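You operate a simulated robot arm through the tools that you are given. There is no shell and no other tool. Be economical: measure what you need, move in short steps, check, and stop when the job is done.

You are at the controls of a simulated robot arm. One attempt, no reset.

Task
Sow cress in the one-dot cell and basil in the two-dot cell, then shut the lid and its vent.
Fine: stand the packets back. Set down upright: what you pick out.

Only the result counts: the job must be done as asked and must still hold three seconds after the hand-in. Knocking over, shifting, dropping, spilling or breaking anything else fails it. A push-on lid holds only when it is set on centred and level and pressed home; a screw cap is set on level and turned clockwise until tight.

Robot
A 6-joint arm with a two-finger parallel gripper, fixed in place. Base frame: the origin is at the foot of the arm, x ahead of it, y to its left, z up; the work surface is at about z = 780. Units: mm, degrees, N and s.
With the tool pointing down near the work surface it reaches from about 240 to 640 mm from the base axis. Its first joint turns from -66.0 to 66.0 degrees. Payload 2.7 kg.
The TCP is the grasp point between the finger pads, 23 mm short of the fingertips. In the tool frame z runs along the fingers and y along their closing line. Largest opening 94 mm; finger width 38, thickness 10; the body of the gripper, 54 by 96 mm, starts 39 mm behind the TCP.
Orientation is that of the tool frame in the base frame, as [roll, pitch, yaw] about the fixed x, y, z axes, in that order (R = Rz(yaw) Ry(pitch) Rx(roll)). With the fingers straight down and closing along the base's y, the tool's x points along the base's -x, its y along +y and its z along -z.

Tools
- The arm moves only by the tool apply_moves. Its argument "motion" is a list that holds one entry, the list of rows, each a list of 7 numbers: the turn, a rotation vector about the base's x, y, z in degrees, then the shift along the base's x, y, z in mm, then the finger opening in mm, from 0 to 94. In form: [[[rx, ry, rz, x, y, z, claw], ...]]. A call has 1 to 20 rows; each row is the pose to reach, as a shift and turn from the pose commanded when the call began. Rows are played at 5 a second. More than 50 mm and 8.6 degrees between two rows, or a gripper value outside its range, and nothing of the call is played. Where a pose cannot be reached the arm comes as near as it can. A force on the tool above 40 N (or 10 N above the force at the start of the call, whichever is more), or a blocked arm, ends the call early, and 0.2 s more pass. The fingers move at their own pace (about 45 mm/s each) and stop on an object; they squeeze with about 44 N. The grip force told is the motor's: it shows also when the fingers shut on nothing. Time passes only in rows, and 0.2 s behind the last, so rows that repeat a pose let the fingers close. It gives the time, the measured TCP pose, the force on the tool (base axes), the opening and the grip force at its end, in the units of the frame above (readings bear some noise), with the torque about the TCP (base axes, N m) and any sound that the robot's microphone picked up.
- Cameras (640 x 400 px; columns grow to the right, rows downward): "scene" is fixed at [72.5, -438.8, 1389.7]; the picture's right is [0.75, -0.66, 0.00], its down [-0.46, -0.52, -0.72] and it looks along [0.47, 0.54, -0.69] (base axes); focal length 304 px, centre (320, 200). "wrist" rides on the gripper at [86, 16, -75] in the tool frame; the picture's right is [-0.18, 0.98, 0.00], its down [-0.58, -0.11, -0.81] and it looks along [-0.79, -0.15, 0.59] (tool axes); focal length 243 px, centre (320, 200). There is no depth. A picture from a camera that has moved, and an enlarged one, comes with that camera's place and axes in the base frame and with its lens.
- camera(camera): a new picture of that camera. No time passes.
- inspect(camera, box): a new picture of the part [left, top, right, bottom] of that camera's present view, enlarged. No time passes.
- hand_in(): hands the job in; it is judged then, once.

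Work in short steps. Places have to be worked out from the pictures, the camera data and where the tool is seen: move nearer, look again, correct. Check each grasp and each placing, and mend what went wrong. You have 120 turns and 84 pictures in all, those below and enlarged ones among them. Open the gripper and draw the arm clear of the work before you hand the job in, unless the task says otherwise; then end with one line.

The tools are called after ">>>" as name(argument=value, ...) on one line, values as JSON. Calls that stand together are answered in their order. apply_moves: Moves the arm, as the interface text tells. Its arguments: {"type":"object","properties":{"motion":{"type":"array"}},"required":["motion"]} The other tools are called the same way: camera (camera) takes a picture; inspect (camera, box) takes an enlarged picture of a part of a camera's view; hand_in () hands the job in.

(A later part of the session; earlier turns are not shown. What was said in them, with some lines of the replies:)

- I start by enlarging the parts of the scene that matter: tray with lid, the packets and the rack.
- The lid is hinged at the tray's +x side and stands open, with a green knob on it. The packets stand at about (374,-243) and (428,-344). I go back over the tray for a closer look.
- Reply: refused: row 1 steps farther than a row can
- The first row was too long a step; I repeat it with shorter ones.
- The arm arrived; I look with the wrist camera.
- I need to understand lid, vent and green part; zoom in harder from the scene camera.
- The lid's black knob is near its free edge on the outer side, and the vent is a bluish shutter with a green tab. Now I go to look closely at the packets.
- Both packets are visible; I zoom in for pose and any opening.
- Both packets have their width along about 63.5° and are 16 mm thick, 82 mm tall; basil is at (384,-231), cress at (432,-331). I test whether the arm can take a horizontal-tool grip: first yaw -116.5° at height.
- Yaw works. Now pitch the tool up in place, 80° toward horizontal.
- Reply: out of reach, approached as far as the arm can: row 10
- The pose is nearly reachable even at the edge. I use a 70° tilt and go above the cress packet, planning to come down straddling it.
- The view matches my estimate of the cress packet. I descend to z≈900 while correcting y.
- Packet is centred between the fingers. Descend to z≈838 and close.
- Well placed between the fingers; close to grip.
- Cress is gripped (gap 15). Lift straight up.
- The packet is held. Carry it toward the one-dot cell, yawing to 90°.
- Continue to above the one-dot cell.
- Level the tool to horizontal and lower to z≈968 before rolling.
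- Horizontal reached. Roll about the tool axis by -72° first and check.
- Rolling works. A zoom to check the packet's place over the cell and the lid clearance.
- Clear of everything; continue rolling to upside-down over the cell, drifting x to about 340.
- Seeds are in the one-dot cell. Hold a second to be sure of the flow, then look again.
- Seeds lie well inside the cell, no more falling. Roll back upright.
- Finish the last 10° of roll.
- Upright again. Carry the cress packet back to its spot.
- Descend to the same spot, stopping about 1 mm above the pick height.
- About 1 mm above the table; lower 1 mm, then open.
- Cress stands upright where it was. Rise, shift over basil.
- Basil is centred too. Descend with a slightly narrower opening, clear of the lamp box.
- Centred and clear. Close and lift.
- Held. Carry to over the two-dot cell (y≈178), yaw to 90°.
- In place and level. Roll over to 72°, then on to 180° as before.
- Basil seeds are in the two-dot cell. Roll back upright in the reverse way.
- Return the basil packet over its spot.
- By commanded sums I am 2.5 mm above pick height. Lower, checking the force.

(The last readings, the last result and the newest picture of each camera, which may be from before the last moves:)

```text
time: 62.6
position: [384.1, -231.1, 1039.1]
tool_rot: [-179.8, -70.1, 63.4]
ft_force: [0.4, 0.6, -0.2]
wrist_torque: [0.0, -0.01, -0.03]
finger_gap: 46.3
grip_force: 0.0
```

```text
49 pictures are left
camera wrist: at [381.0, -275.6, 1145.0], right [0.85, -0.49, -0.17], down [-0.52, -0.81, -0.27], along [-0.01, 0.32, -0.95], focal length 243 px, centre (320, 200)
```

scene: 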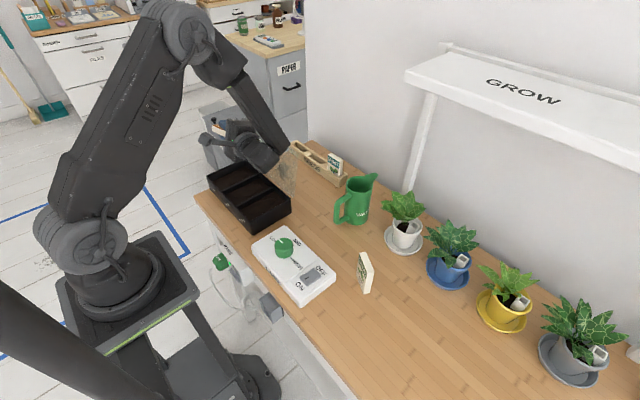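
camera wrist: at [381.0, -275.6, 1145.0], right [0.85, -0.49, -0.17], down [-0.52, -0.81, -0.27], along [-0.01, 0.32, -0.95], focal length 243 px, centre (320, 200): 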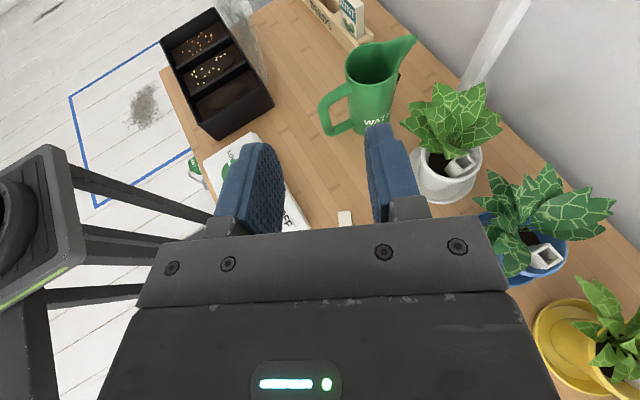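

Basil stands upright too. Now bring the tool back to pointing down, moving to the middle.

>>> apply_moves(motion=[[[-6.96, 3.47, 0, 5, 12, 5, 46], [-13.9, 6.9, 0, 10, 24, 10, 46], [-20.9, 10.4, 0, 15, 36, 15, 46], [-27.8, 13.9, 0, 20, 48, 20, 46], [-34.8, 17.3, 0, 25, 60, 25, 46], [-41.8, 20.8, 0, 30, 72, 30, 46], [-48.7, 24.3, 0, 35, 84, 35, 46], [-55.7, 27.7, 0, 40, 96, 40, 46], [-62.6, 31.2, 0, 45, 108, 45, 46]]])

>>> inspect(camera="scene", box=[190, 110, 430, 310])

```text
time: 64.6
position: [429.8, -123.9, 1084.8]
tool_rot: [-179.8, 0.2, 63.4]
ft_force: [0.4, 0.3, -0.3]
wrist_torque: [-0.03, 0.0, -0.05]
finger_gap: 45.9
grip_force: 0.1
```

```text
2.00 times, centred on (310, 210) of scene
camera zoom: at [72.5, -438.8, 1389.8], right [0.75, -0.66, 0.0], down [-0.46, -0.52, -0.72], along [0.47, 0.54, -0.69], focal length 607 px, centre (340, 180)
```

zoom: 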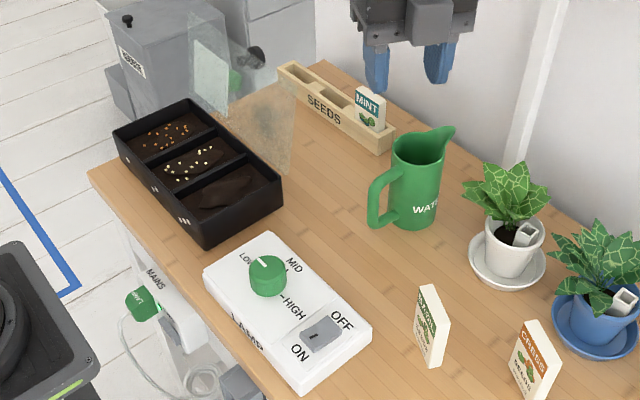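

Seeds and packets look right. Next, view the lid's outer side: turn the tool so the camera looks back toward -x from behind the lid.

>>> apply_moves(motion=[[[0, 0, -8, 11, 34, 6, 46], [0, 0, -16, 22, 68, 12, 46], [0, 0, -24, 33, 102, 18, 46], [0, 0, -32, 44, 136, 24, 46], [0, 0, -40, 55, 170, 30, 46], [0, 0, -48, 66, 204, 36, 46], [0, 0, -56, 78, 238, 41, 46], [0, 0, -63.4, 90, 274, 45, 46]]])

>>> camera(camera="wrist")

```text
time: 66.4
position: [518.9, -11.3, 1111.5]
tool_rot: [-177.5, -0.5, 10.4]
ft_force: [0.6, -0.2, -0.7]
wrist_torque: [-0.01, -0.02, 0.02]
finger_gap: 45.9
grip_force: 0.1
out of reach, approached as far as the arm can: row 6, 7, 8
```

```text
47 pictures are left
camera wrist: at [606.1, -15.8, 1186.4], right [0.0, -1.0, -0.04], down [-0.59, -0.03, 0.81], along [-0.81, 0.03, -0.59], focal length 243 px, centre (320, 200)
```

wrist: 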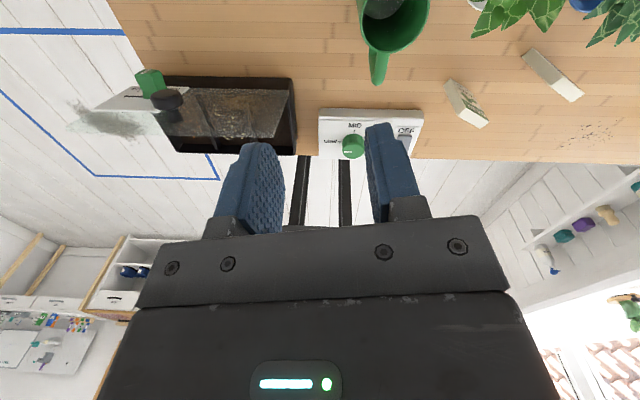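

The joint limit stopped it but the lid's outside is in view; zoom.

>>> inspect(camera="wrist", box=[80, 50, 310, 180])

```text
2.78 times, centred on (195, 115) of wrist
camera zoom: at [606.1, -15.8, 1186.4], right [0.0, -1.0, -0.04], down [-0.59, -0.03, 0.81], along [-0.81, 0.03, -0.59], focal length 675 px, centre (668, 436)
```

zoom: 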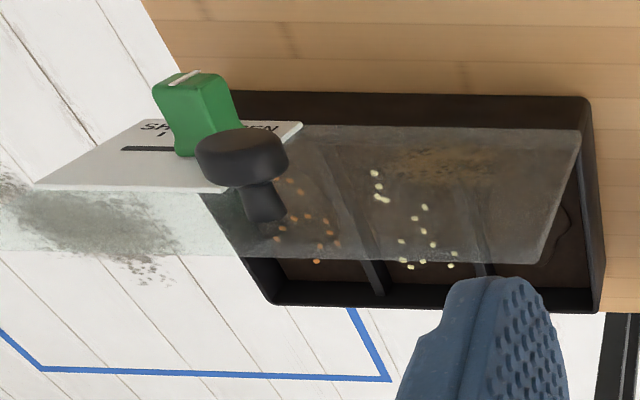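

The outer face shows a SHUT…OPEN slot plate with a green slider (y≈217), SHUT toward +y, and a black knob at about (451,168,940). I'll hold the knob rim with fingers closing along y and follow the hinge arc; first yaw back to the start orientation.

>>> apply_moves(motion=[[[0, 0, 8.5, -1, 5, 0, 60], [0, 0, 17, -2, 10, 0, 60], [0, 0, 25.5, -3, 15, 0, 60], [0, 0, 34, -4, 20, 0, 60], [0, 0, 42.5, -5, 25, 0, 60], [0, 0, 51, -6, 30, 0, 60], [0, 0, 59.5, -7, 35, 0, 60], [0, 0, 68, -8, 40, 0, 60], [0, 0, 76.5, -9, 45, 0, 60], [0, 0, 85, -10, 50, 0, 60], [0, 0, 93.5, -10, 60, 0, 60], [0, 0, 102, -10, 70, 0, 60], [0, 0, 110.5, -10, 80, 0, 60], [0, 0, 119, -10, 90, 0, 60], [0, 0, 127.5, -10, 100, 0, 60], [0, 0, 136, -10, 110, 0, 60], [0, 0, 144.5, -10, 120, 0, 60], [0, 0, 153, -10, 130, 0, 60], [0, 0, 161.5, -10, 140, 0, 60], [0, 0, 169.6, -10, 150, 0, 60]]])

```text
time: 70.6
position: [508.4, 139.6, 1112.8]
tool_rot: [-177.6, -0.6, -179.8]
ft_force: [-0.7, 1.5, 0.3]
wrist_torque: [0.04, -0.02, 0.04]
finger_gap: 60.0
grip_force: 0.0
```

Straighten the small tilt and move above the knob.

>>> apply_moves(motion=[[[1.2, -0.3, 0, -17, 10, -27, 60], [2.4, -0.6, 0, -34, 19, -54, 60], [2.4, -0.6, 0, -51, 28, -80, 60]]])

>>> camera(camera="wrist")

>>> inspect(camera="scene", box=[230, 80, 350, 200])

```text
time: 71.4
position: [457.6, 166.2, 1032.8]
tool_rot: [180.0, 0.1, -179.8]
ft_force: [0.0, 0.3, 0.3]
wrist_torque: [0.02, -0.02, -0.01]
finger_gap: 60.0
grip_force: 0.0
```

```text
45 pictures are left
camera wrist: at [370.2, 182.3, 1106.7], right [0.18, 0.98, 0.0], down [0.58, -0.11, 0.81], along [0.79, -0.15, -0.59], focal length 243 px, centre (320, 200)
```

wrist: 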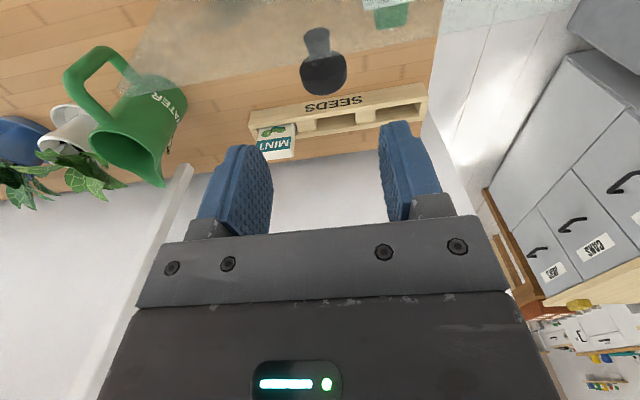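

```text
3.33 times, centred on (290, 140) of scene
camera zoom: at [72.5, -438.8, 1389.7], right [0.75, -0.66, 0.0], down [-0.46, -0.52, -0.72], along [0.47, 0.54, -0.69], focal length 1012 px, centre (420, 400)
```

zoom: 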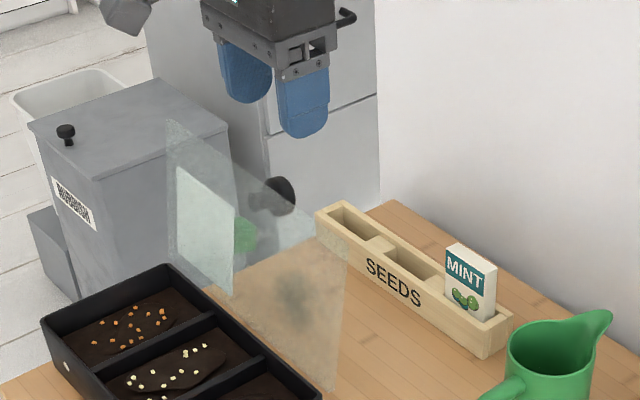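

The knob triangulates to (451,169,940). Descend around it.

>>> apply_moves(motion=[[[0, 0, 0, 0, 3, -25, 60], [0, 0, 0, 0, 3, -50, 60], [0, 0, 0, 0, 3, -70, 60], [0, 0, 0, 0, 3, -82, 60]]])

>>> camera(camera="wrist")

>>> inspect(camera="scene", box=[230, 80, 350, 200])

```text
time: 72.4
position: [458.3, 169.5, 950.3]
tool_rot: [180.0, 0.2, -179.9]
ft_force: [-1.0, 0.0, 0.0]
wrist_torque: [0.01, 0.0, 0.03]
finger_gap: 59.8
grip_force: 0.0
```

```text
43 pictures are left
camera wrist: at [370.3, 185.5, 1024.9], right [0.18, 0.98, 0.0], down [0.58, -0.11, 0.81], along [0.79, -0.15, -0.59], focal length 243 px, centre (320, 200)
```

wrist: 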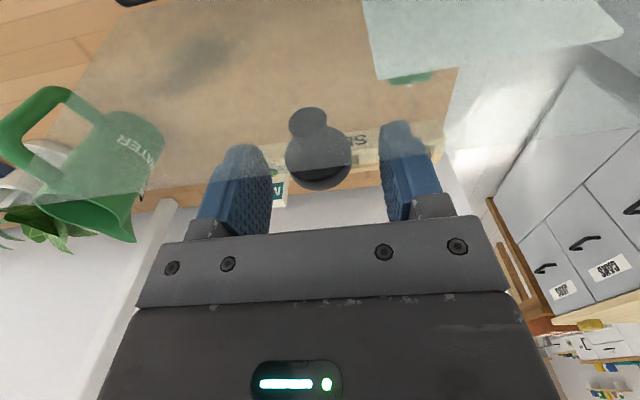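

```text
3.33 times, centred on (290, 140) of scene
camera zoom: at [72.5, -438.8, 1389.7], right [0.75, -0.66, 0.0], down [-0.46, -0.52, -0.72], along [0.47, 0.54, -0.69], focal length 1012 px, centre (420, 400)
```

zoom: 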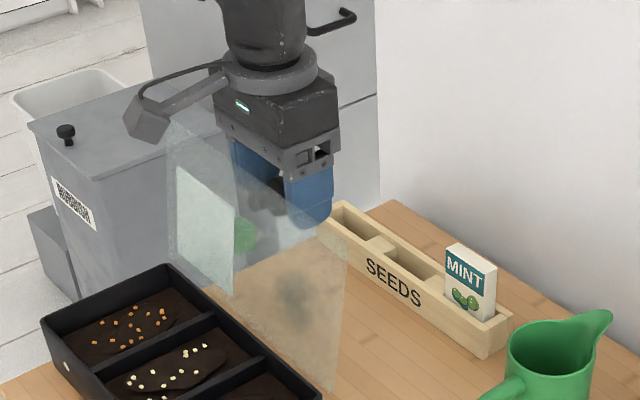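

Knob head is between the pads. Close on it.

>>> apply_moves(motion=[[[0, 0, 0, 0, 0, 0, 45], [0, 0, 0, 0, 0, 0, 30], [0, 0, 0, 0, 0, 0, 25], [0, 0, 0, 0, 0, 0, 25]]])

>>> camera(camera="wrist")

```text
time: 73.4
position: [457.6, 170.8, 951.4]
tool_rot: [180.0, 0.1, -179.9]
ft_force: [-1.0, 3.7, -3.5]
wrist_torque: [0.07, -0.13, -0.02]
finger_gap: 30.7
grip_force: 44.6
```

```text
41 pictures are left
camera wrist: at [370.3, 185.8, 1025.0], right [0.18, 0.98, 0.0], down [0.58, -0.11, 0.81], along [0.79, -0.15, -0.59], focal length 243 px, centre (320, 200)
```

wrist: 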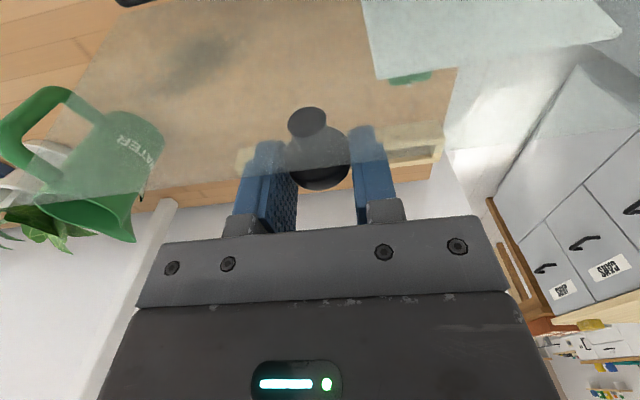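

Knob is held (30.7 mm). Start following the hinge arc (hinge ≈ x397, z840, radius ≈114) for 20°.

>>> apply_moves(motion=[[[0, 0, 0, -7.1, 0, 3.5, 25], [0, 0, 0, -14.5, 0, 6.6, 25], [0, 0, 0, -22, 0, 9.1, 25], [0, 0, 0, -29.7, 0, 11, 25], [0, 0, 0, -37.5, 0, 12.5, 25]]])

>>> camera(camera="wrist")

>>> inspect(camera="scene", box=[210, 80, 330, 220])

```text
time: 74.6
position: [420.6, 170.7, 963.6]
tool_rot: [180.0, 0.2, -179.9]
ft_force: [11.0, 7.8, -7.9]
wrist_torque: [0.12, -1.44, -0.01]
finger_gap: 31.1
grip_force: 44.9
```

```text
40 pictures are left
camera wrist: at [333.4, 185.6, 1037.9], right [0.18, 0.98, 0.0], down [0.58, -0.11, 0.81], along [0.8, -0.15, -0.59], focal length 243 px, centre (320, 200)
```

wrist: 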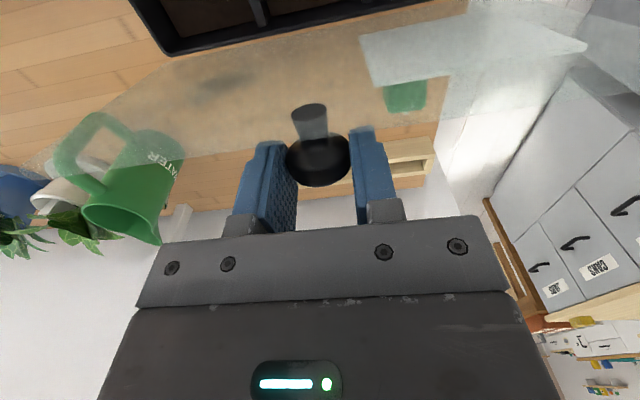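

```text
2.86 times, centred on (270, 150) of scene
camera zoom: at [72.8, -438.5, 1389.8], right [0.75, -0.66, 0.0], down [-0.46, -0.52, -0.72], along [0.47, 0.54, -0.69], focal length 867 px, centre (463, 343)
```

zoom: 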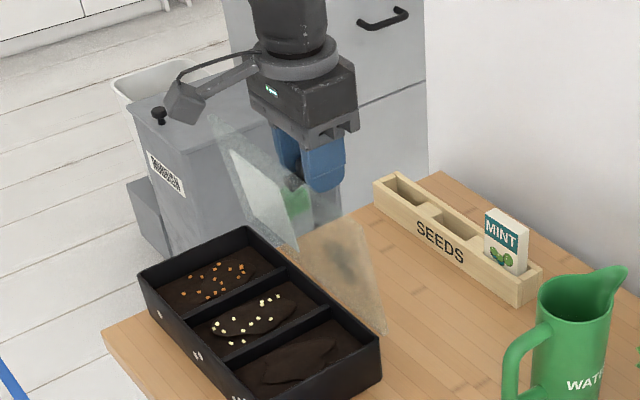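

The lid follows with modest force. Continue the arc to about 44°.

>>> apply_moves(motion=[[[0, 0, 0, -7.9, 0, 0.9, 25], [0, 0, 0, -15.8, 0, 1.2, 25], [0, 0, 0, -23.7, 0, 1.0, 25], [0, 0, 0, -31.6, 0, 0.2, 25], [0, 0, 0, -39.5, 0, -1.1, 25], [0, 0, 0, -47.2, 0, -3, 25]]])

>>> camera(camera="wrist")

>>> inspect(camera="scene", box=[210, 80, 330, 220])

```text
time: 76.0
position: [372.3, 170.5, 960.1]
tool_rot: [179.8, 0.3, -179.9]
ft_force: [10.4, 3.8, 8.0]
wrist_torque: [0.08, -1.42, 0.0]
finger_gap: 31.0
grip_force: 45.0
```

```text
38 pictures are left
camera wrist: at [286.2, 185.6, 1035.0], right [0.18, 0.98, 0.0], down [0.58, -0.11, 0.81], along [0.8, -0.15, -0.59], focal length 243 px, centre (320, 200)
```

wrist: 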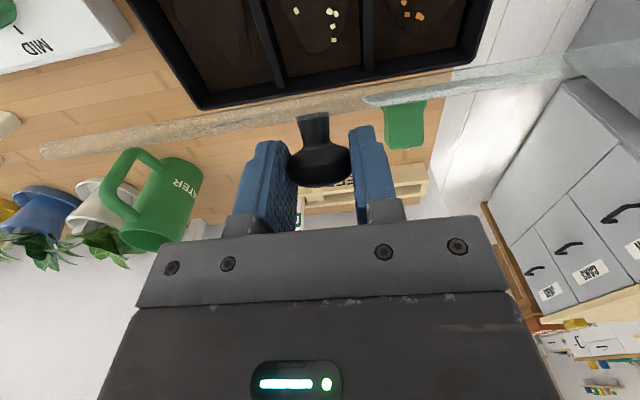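

```text
2.86 times, centred on (270, 150) of scene
camera zoom: at [72.6, -438.7, 1389.8], right [0.75, -0.66, 0.0], down [-0.46, -0.52, -0.72], along [0.47, 0.54, -0.69], focal length 867 px, centre (463, 343)
```

zoom: 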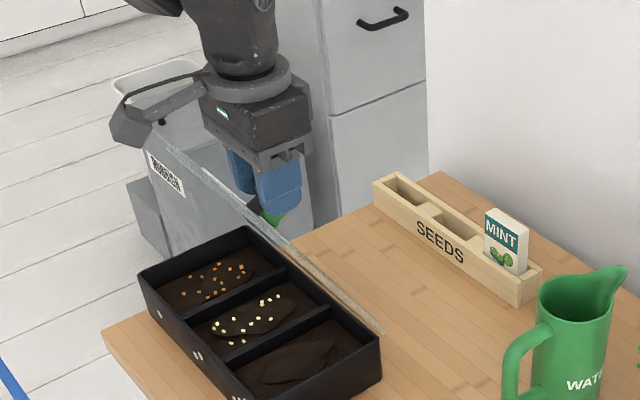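

Continue the arc for another 24°.

>>> apply_moves(motion=[[[0, 0, 0, -7.5, 0, -2.4, 25], [0, 0, 0, -14.9, 0, -5.3, 25], [0, 0, 0, -22.1, 0, -8.7, 25], [0, 0, 0, -29, 0, -12.7, 25], [0, 0, 0, -35.6, 0, -17.1, 25], [0, 0, 0, -41.9, 0, -21.9, 25]]])

>>> camera(camera="wrist")

```text
time: 77.4
position: [330.5, 169.6, 938.5]
tool_rot: [180.0, 0.2, -179.9]
ft_force: [7.6, 1.8, 8.7]
wrist_torque: [-0.04, -1.37, -0.02]
finger_gap: 31.1
grip_force: 45.0
```

```text
36 pictures are left
camera wrist: at [243.9, 185.7, 1012.6], right [0.18, 0.98, 0.0], down [0.58, -0.11, 0.81], along [0.79, -0.15, -0.59], focal length 243 px, centre (320, 200)
```

wrist: 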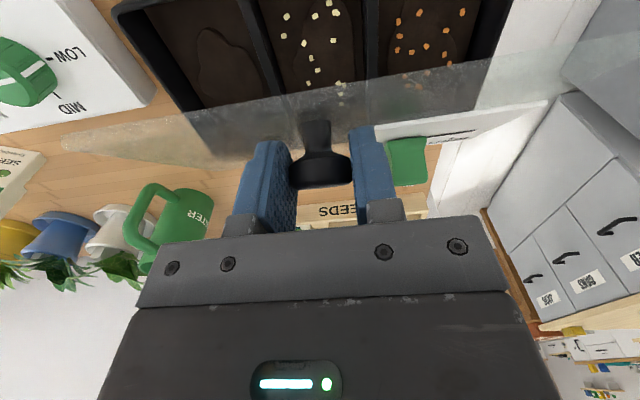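

Continue 20° more.

>>> apply_moves(motion=[[[0, 0, 0, -5.9, 0, -5.3, 25], [0, 0, 0, -11.5, 0, -10.9, 25], [0, 0, 0, -16.6, 0, -17, 25], [0, 0, 0, -21.3, 0, -23.4, 25], [0, 0, 0, -25.6, 0, -30.1, 25]]])

>>> inspect(camera="scene", box=[190, 110, 320, 240])

```text
time: 78.6
position: [305.3, 170.6, 908.4]
tool_rot: [-179.9, 0.1, -179.8]
ft_force: [-1.0, 10.1, 13.3]
wrist_torque: [0.09, -1.29, 0.0]
finger_gap: 31.2
grip_force: 45.1
```

```text
3.08 times, centred on (255, 175) of scene
camera zoom: at [72.3, -438.6, 1389.8], right [0.75, -0.66, 0.0], down [-0.46, -0.52, -0.72], along [0.47, 0.54, -0.69], focal length 934 px, centre (520, 277)
```

zoom: 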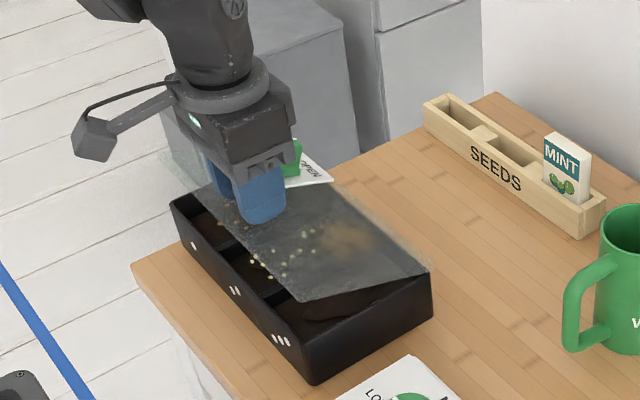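

Nearly closed; the last 16°, force will tell of contact.

>>> apply_moves(motion=[[[0, 0, 0, -3.7, 0, -7, 25], [0, 0, 0, -7, 0, -14.2, 25], [0, 0, 0, -9.8, 0, -21.6, 25], [0, 0, 0, -11.5, 0, -26, 25]]])

>>> inspect(camera="scene", box=[190, 110, 320, 240])

```text
time: 79.6
position: [293.4, 170.1, 883.1]
tool_rot: [-180.0, 0.0, -179.9]
ft_force: [-1.4, 16.4, 7.9]
wrist_torque: [0.06, -0.86, 0.08]
finger_gap: 31.1
grip_force: 44.9
```

```text
3.08 times, centred on (255, 175) of scene
camera zoom: at [72.4, -438.4, 1389.9], right [0.75, -0.66, 0.0], down [-0.46, -0.52, -0.72], along [0.47, 0.54, -0.69], focal length 934 px, centre (520, 277)
```

zoom: 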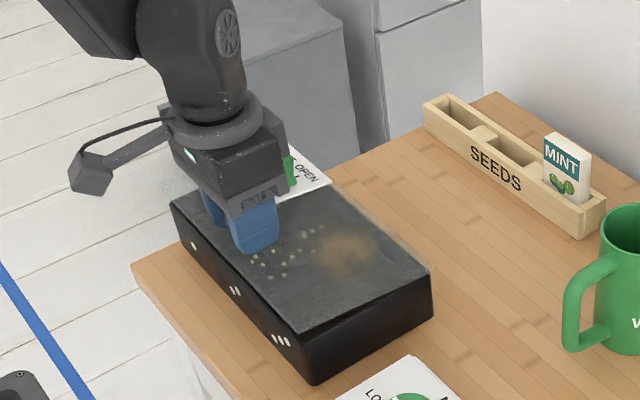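

Nearly flush. Press down further in small steps.

>>> apply_moves(motion=[[[0, 0, 0, 0, 0, -2, 25], [0, 0, 0, -0.5, 0, -4, 25], [0, 0, 0, -0.5, 0, -6, 25], [0, 0, 0, -0.5, 0, -8, 25], [0, 0, 0, -0.5, 0, -10, 25]]])

>>> inspect(camera="scene", box=[190, 140, 310, 240])

```text
time: 80.8
position: [291.4, 169.6, 873.4]
tool_rot: [-179.9, 0.1, -179.8]
ft_force: [-20.6, 25.2, 13.9]
wrist_torque: [0.2, -0.87, 0.07]
finger_gap: 30.8
grip_force: 44.4
```

```text
4.00 times, centred on (250, 190) of scene
camera zoom: at [71.8, -438.2, 1390.0], right [0.75, -0.66, 0.0], down [-0.46, -0.52, -0.72], along [0.47, 0.54, -0.69], focal length 1214 px, centre (600, 240)
```

zoom: 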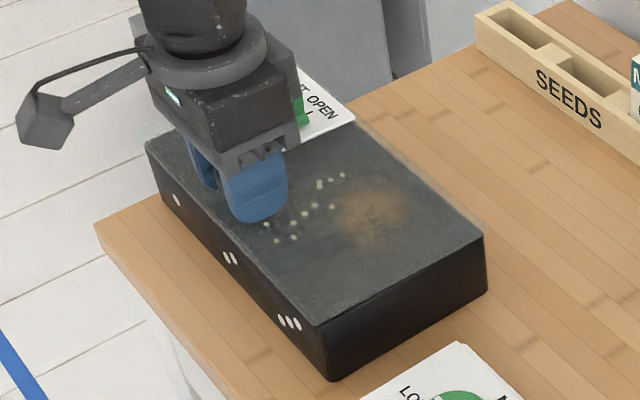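

The lid lies flat on the tray. Open the fingers to release the side load, then look.

>>> apply_moves(motion=[[[0, 0, 0, 0, 0, 0, 34], [0, 0, 0, 0, 0, 0, 40], [0, 0, 0, 0, 0, 0, 50], [0, 0, 0, 0, 0, 0, 50]]])

>>> apply_moves(motion=[[[0, 0, 0, 0, 0, 30, 50], [0, 0, 0, 0, 0, 70, 50], [0, 0, 0, -20, 0, 110, 50], [0, 0, 0, -40, 0, 150, 50]]])

>>> camera(camera="wrist")

>>> inspect(camera="scene", box=[190, 130, 310, 240])

```text
time: 81.8
position: [292.5, 168.9, 872.8]
tool_rot: [-180.0, 0.1, -180.0]
ft_force: [0.0, -0.8, -0.7]
wrist_torque: [0.0, 0.0, -0.04]
finger_gap: 50.1
grip_force: 0.0
```

```text
time: 82.8
position: [253.6, 168.8, 1023.5]
tool_rot: [-179.9, -0.1, 180.0]
ft_force: [0.0, 0.0, -0.4]
wrist_torque: [0.0, -0.04, 0.02]
finger_gap: 49.9
grip_force: 0.1
```

```text
32 pictures are left
camera wrist: at [166.1, 186.2, 1096.7], right [0.18, 0.98, 0.0], down [0.58, -0.11, 0.81], along [0.79, -0.15, -0.59], focal length 243 px, centre (320, 200)
```

wrist: 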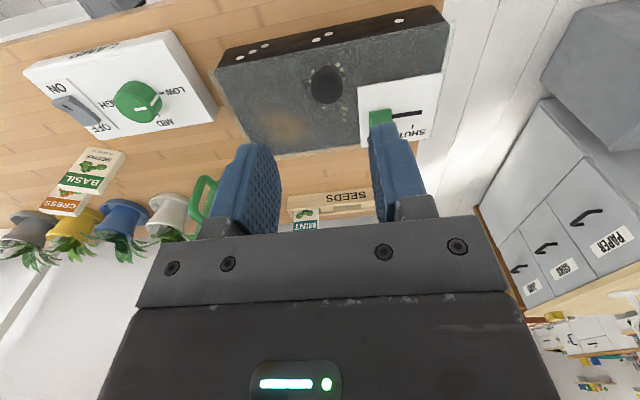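

```text
3.64 times, centred on (250, 185) of scene
camera zoom: at [72.5, -438.8, 1389.7], right [0.75, -0.66, 0.0], down [-0.46, -0.52, -0.72], along [0.47, 0.54, -0.69], focal length 1104 px, centre (574, 254)
```

zoom: 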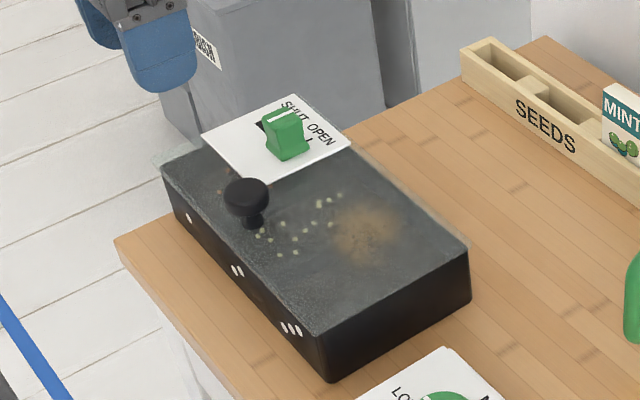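

Lid is down and stays. Zoom on the vent slider to locate it.

>>> inspect(camera="wrist", box=[300, 40, 460, 160])

>>> inspect(camera="scene", box=[235, 145, 295, 185])

```text
3.33 times, centred on (380, 100) of wrist
camera zoom: at [166.1, 186.2, 1096.7], right [0.18, 0.98, 0.0], down [0.58, -0.11, 0.81], along [0.79, -0.15, -0.59], focal length 809 px, centre (120, 533)
```

zoom: 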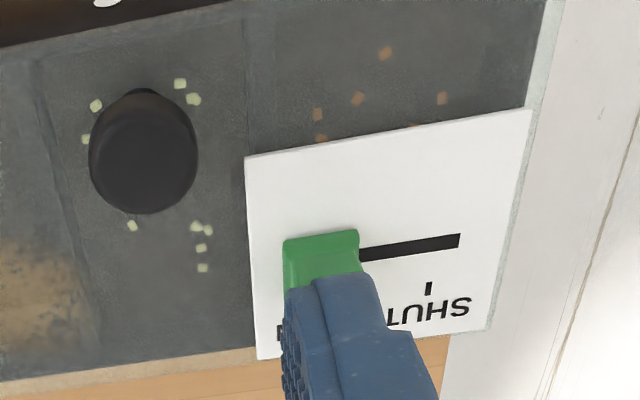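

```text
10.00 times, centred on (265, 165) of scene
camera zoom: at [72.5, -438.8, 1389.7], right [0.75, -0.66, 0.0], down [-0.46, -0.52, -0.72], along [0.47, 0.54, -0.69], focal length 3035 px, centre (870, 550)
```

zoom: 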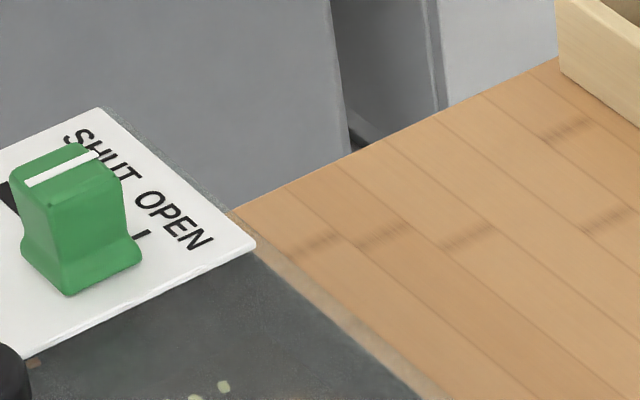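

Slider is at about (352,225), top z≈878; the SHUT tick is at y≈263. I move above it with 50 mm opening.

>>> apply_moves(motion=[[[0, 0, 0, 35, 20, -15, 50], [0, 0, 0, 70, 40, -30, 50], [0, 0, 0, 98, 56, -60, 50], [0, 0, 0, 98, 56, -90, 50]]])

>>> camera(camera="wrist")

>>> inspect(camera="scene", box=[210, 115, 300, 195])

```text
time: 83.8
position: [351.0, 226.2, 932.0]
tool_rot: [-180.0, 0.1, 179.9]
ft_force: [-0.6, 0.0, 0.2]
wrist_torque: [0.0, 0.0, 0.03]
finger_gap: 50.1
grip_force: 0.0
```

```text
28 pictures are left
camera wrist: at [264.4, 241.7, 1005.7], right [0.18, 0.98, 0.0], down [0.58, -0.11, 0.81], along [0.79, -0.15, -0.59], focal length 243 px, centre (320, 200)
```

wrist: 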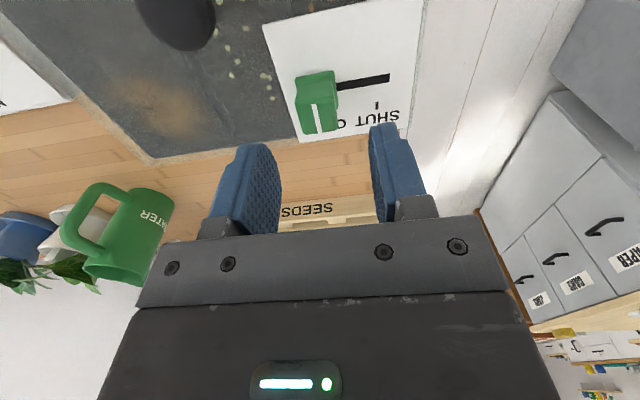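

```text
5.00 times, centred on (255, 155) of scene
camera zoom: at [72.5, -438.8, 1389.7], right [0.75, -0.66, 0.0], down [-0.46, -0.52, -0.72], along [0.47, 0.54, -0.69], focal length 1518 px, centre (645, 425)
```

zoom: 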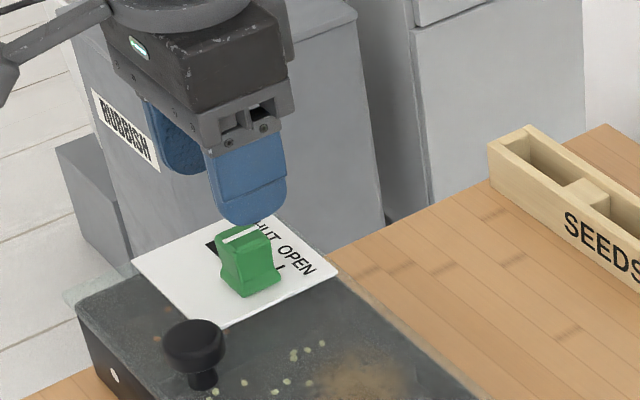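

Slider confirmed at (351,226). Descend to TCP z≈877 around it and close.

>>> apply_moves(motion=[[[0, 0, 0, 0, 0, -20, 50], [0, 0, 0, 0, 0, -40, 50], [0, 0, 0, 0, 0, -54, 50]]])

>>> apply_moves(motion=[[[0, 0, 0, 0, 0, 0, 38], [0, 0, 0, 0, 0, 0, 26], [0, 0, 0, 0, 0, 0, 14], [0, 0, 0, 0, 0, 0, 14]]])

>>> camera(camera="wrist")

```text
time: 84.6
position: [352.6, 225.3, 878.5]
tool_rot: [180.0, 0.0, -179.9]
ft_force: [-0.5, 0.3, -0.5]
wrist_torque: [0.0, -0.01, -0.04]
finger_gap: 49.9
grip_force: 0.0
```

```text
time: 85.6
position: [350.8, 225.8, 877.9]
tool_rot: [180.0, 0.0, 180.0]
ft_force: [2.0, -2.5, -2.3]
wrist_torque: [-0.05, 0.04, -0.04]
finger_gap: 24.6
grip_force: 45.2
```

```text
26 pictures are left
camera wrist: at [264.4, 241.3, 951.9], right [0.18, 0.98, 0.0], down [0.58, -0.11, 0.81], along [0.79, -0.15, -0.59], focal length 243 px, centre (320, 200)
```

wrist: 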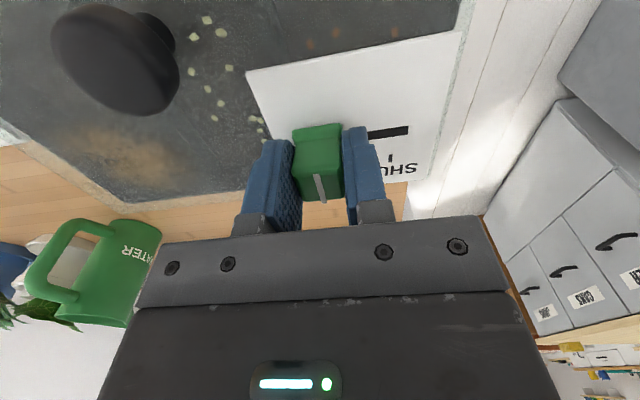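

Slider gripped. Slide toward SHUT (+y) in steps.

>>> apply_moves(motion=[[[0, 0, 0, 0, 5, 0, 14], [0, 0, 0, 0, 10, 0, 14], [0, 0, 0, 0, 15, 0, 14], [0, 0, 0, 0, 20, 0, 14]]])

>>> camera(camera="wrist")

```text
time: 86.6
position: [351.6, 245.8, 876.8]
tool_rot: [-179.9, 0.1, -180.0]
ft_force: [1.0, -1.0, -7.2]
wrist_torque: [-0.03, 0.24, 0.03]
finger_gap: 24.5
grip_force: 45.0
```

```text
25 pictures are left
camera wrist: at [264.5, 261.3, 952.1], right [0.18, 0.98, 0.0], down [0.58, -0.11, 0.81], along [0.79, -0.15, -0.59], focal length 243 px, centre (320, 200)
```

wrist: 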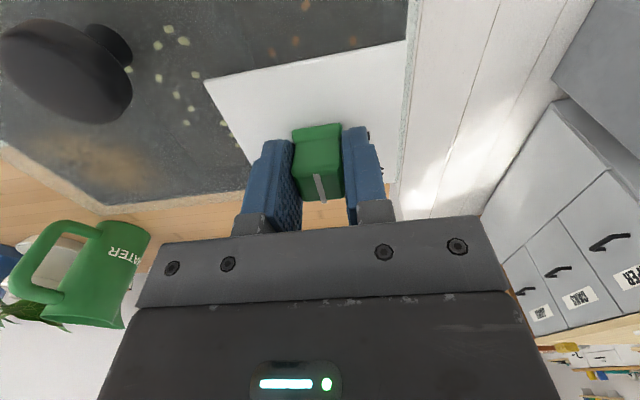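

It slides easily. Continue to the SHUT end.

>>> apply_moves(motion=[[[0, 0, 0, 0, 5, 0, 14], [0, 0, 0, 0, 10, 0, 14], [0, 0, 0, 0, 14, 0, 14], [0, 0, 0, 0, 17, 0, 14], [0, 0, 0, 0, 19, 0, 14]]])

```text
time: 87.8
position: [350.8, 264.3, 877.5]
tool_rot: [-179.9, 0.0, 180.0]
ft_force: [6.1, -1.7, -14.1]
wrist_torque: [-0.03, 0.38, -0.03]
finger_gap: 24.3
grip_force: 44.8
```

No end stop felt yet; a few more mm in 1 mm steps, watching the force.

>>> apply_moves(motion=[[[0, 0, 0, 0, 1, 0, 14], [0, 0, 0, 0, 2, 0, 14], [0, 0, 0, 0, 2, 0, 14]]])

>>> inspect(camera="scene", box=[190, 115, 310, 240])

```text
time: 88.6
position: [351.3, 264.3, 878.4]
tool_rot: [-179.8, 0.0, 180.0]
ft_force: [9.5, -15.3, -12.1]
wrist_torque: [-0.38, 0.13, 0.0]
finger_gap: 24.5
grip_force: 45.0
```

```text
3.20 times, centred on (250, 178) of scene
camera zoom: at [72.8, -439.0, 1389.6], right [0.75, -0.66, 0.0], down [-0.46, -0.52, -0.72], along [0.47, 0.54, -0.69], focal length 971 px, centre (544, 272)
```

zoom: 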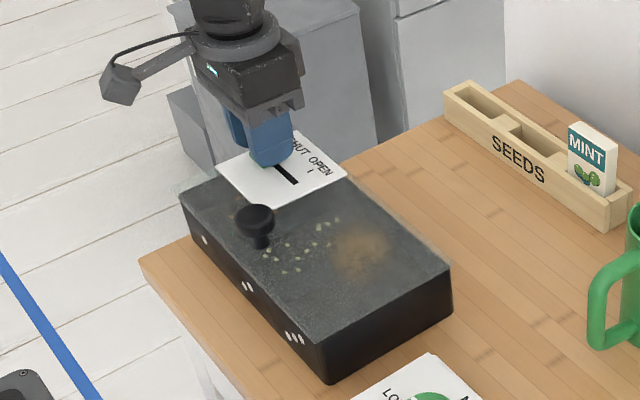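

End stop reached (Fy -15). Release and rise.

>>> apply_moves(motion=[[[0, 0, 0, 0, 0, 0, 30], [0, 0, 0, 0, 0, 0, 40], [0, 0, 0, 0, 0, 0, 48], [0, 0, 0, 0, 0, 0, 48]]])

>>> apply_moves(motion=[[[0, 0, 0, 0, 0, 30, 48], [0, 0, 0, 0, 0, 70, 48], [0, 0, 0, -20, -20, 110, 48], [0, 0, 0, -40, -40, 145, 48], [0, 0, 0, -70, -70, 150, 48]]])

>>> inspect(camera="scene", box=[190, 130, 310, 240])

>>> camera(camera="wrist")

```text
time: 89.6
position: [351.1, 267.8, 878.5]
tool_rot: [-180.0, 0.1, 180.0]
ft_force: [-0.4, -0.2, -0.2]
wrist_torque: [0.01, -0.02, -0.02]
finger_gap: 48.0
grip_force: 0.1
```

```text
time: 90.8
position: [280.4, 195.7, 1029.3]
tool_rot: [180.0, 0.1, -179.9]
ft_force: [1.0, 0.1, -0.6]
wrist_torque: [0.03, 0.0, 0.01]
finger_gap: 47.8
grip_force: 0.1
```

```text
3.64 times, centred on (250, 185) of scene
camera zoom: at [72.5, -438.7, 1389.7], right [0.75, -0.66, 0.0], down [-0.46, -0.52, -0.72], along [0.47, 0.54, -0.69], focal length 1104 px, centre (574, 254)
```

zoom: 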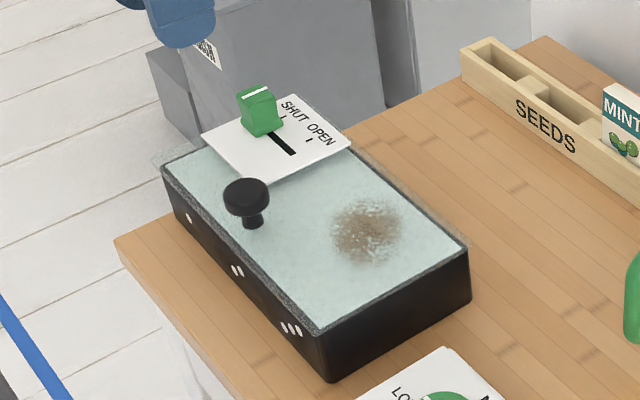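

```text
22 pictures are left
camera wrist: at [193.6, 210.8, 1103.1], right [0.18, 0.98, 0.0], down [0.58, -0.11, 0.81], along [0.79, -0.15, -0.59], focal length 243 px, centre (320, 200)
```

wrist: 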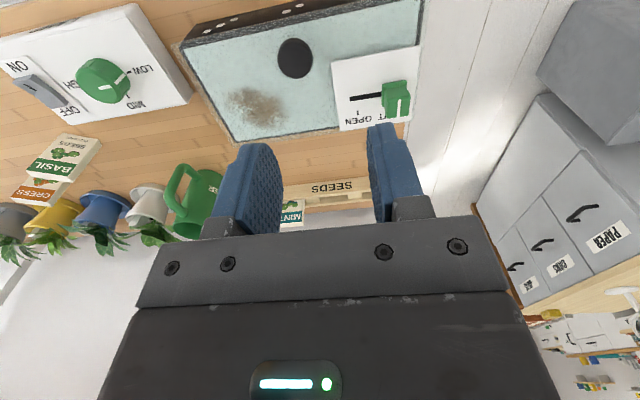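

The lid fogged over with vent at SHUT. One close look at the rim fit and the whole scene before handing in.

>>> inspect(camera="scene", box=[200, 160, 300, 235])

>>> camera(camera="scene")

```text
5.33 times, centred on (250, 198) of scene
camera zoom: at [72.5, -438.7, 1389.7], right [0.75, -0.66, 0.0], down [-0.46, -0.52, -0.72], along [0.47, 0.54, -0.69], focal length 1619 px, centre (693, 213)
```

zoom: 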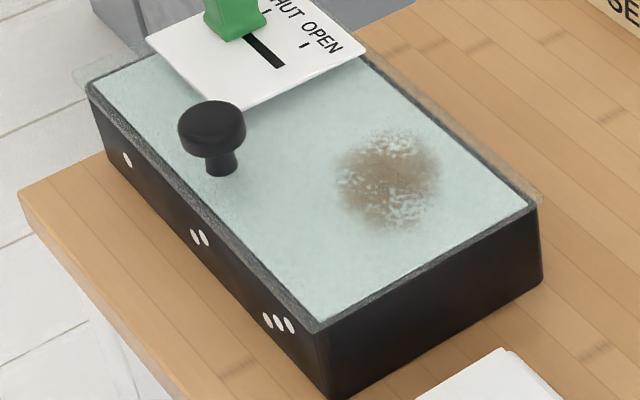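

```text
20 pictures are left
```

scene: 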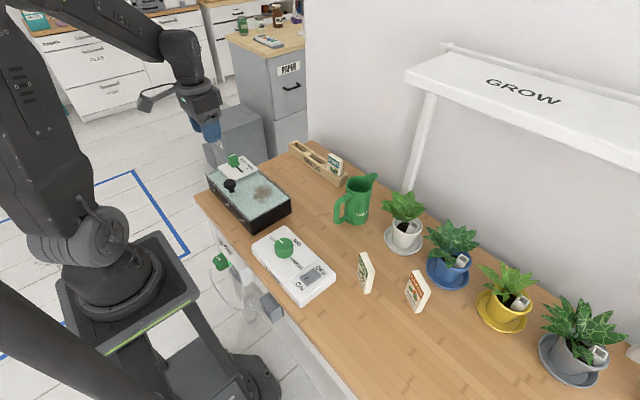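

Lid flush and fogged, slider at SHUT, packets upright at their places, and the arm is open and clear. Handing in.

>>> hand_in()

```text
The job is handed in.
```

I sowed cress in the one-dot cell and basil in the two-dot cell, closed the lid and slid its vent to SHUT, then stood both packets upright where they came from and handed the job in.
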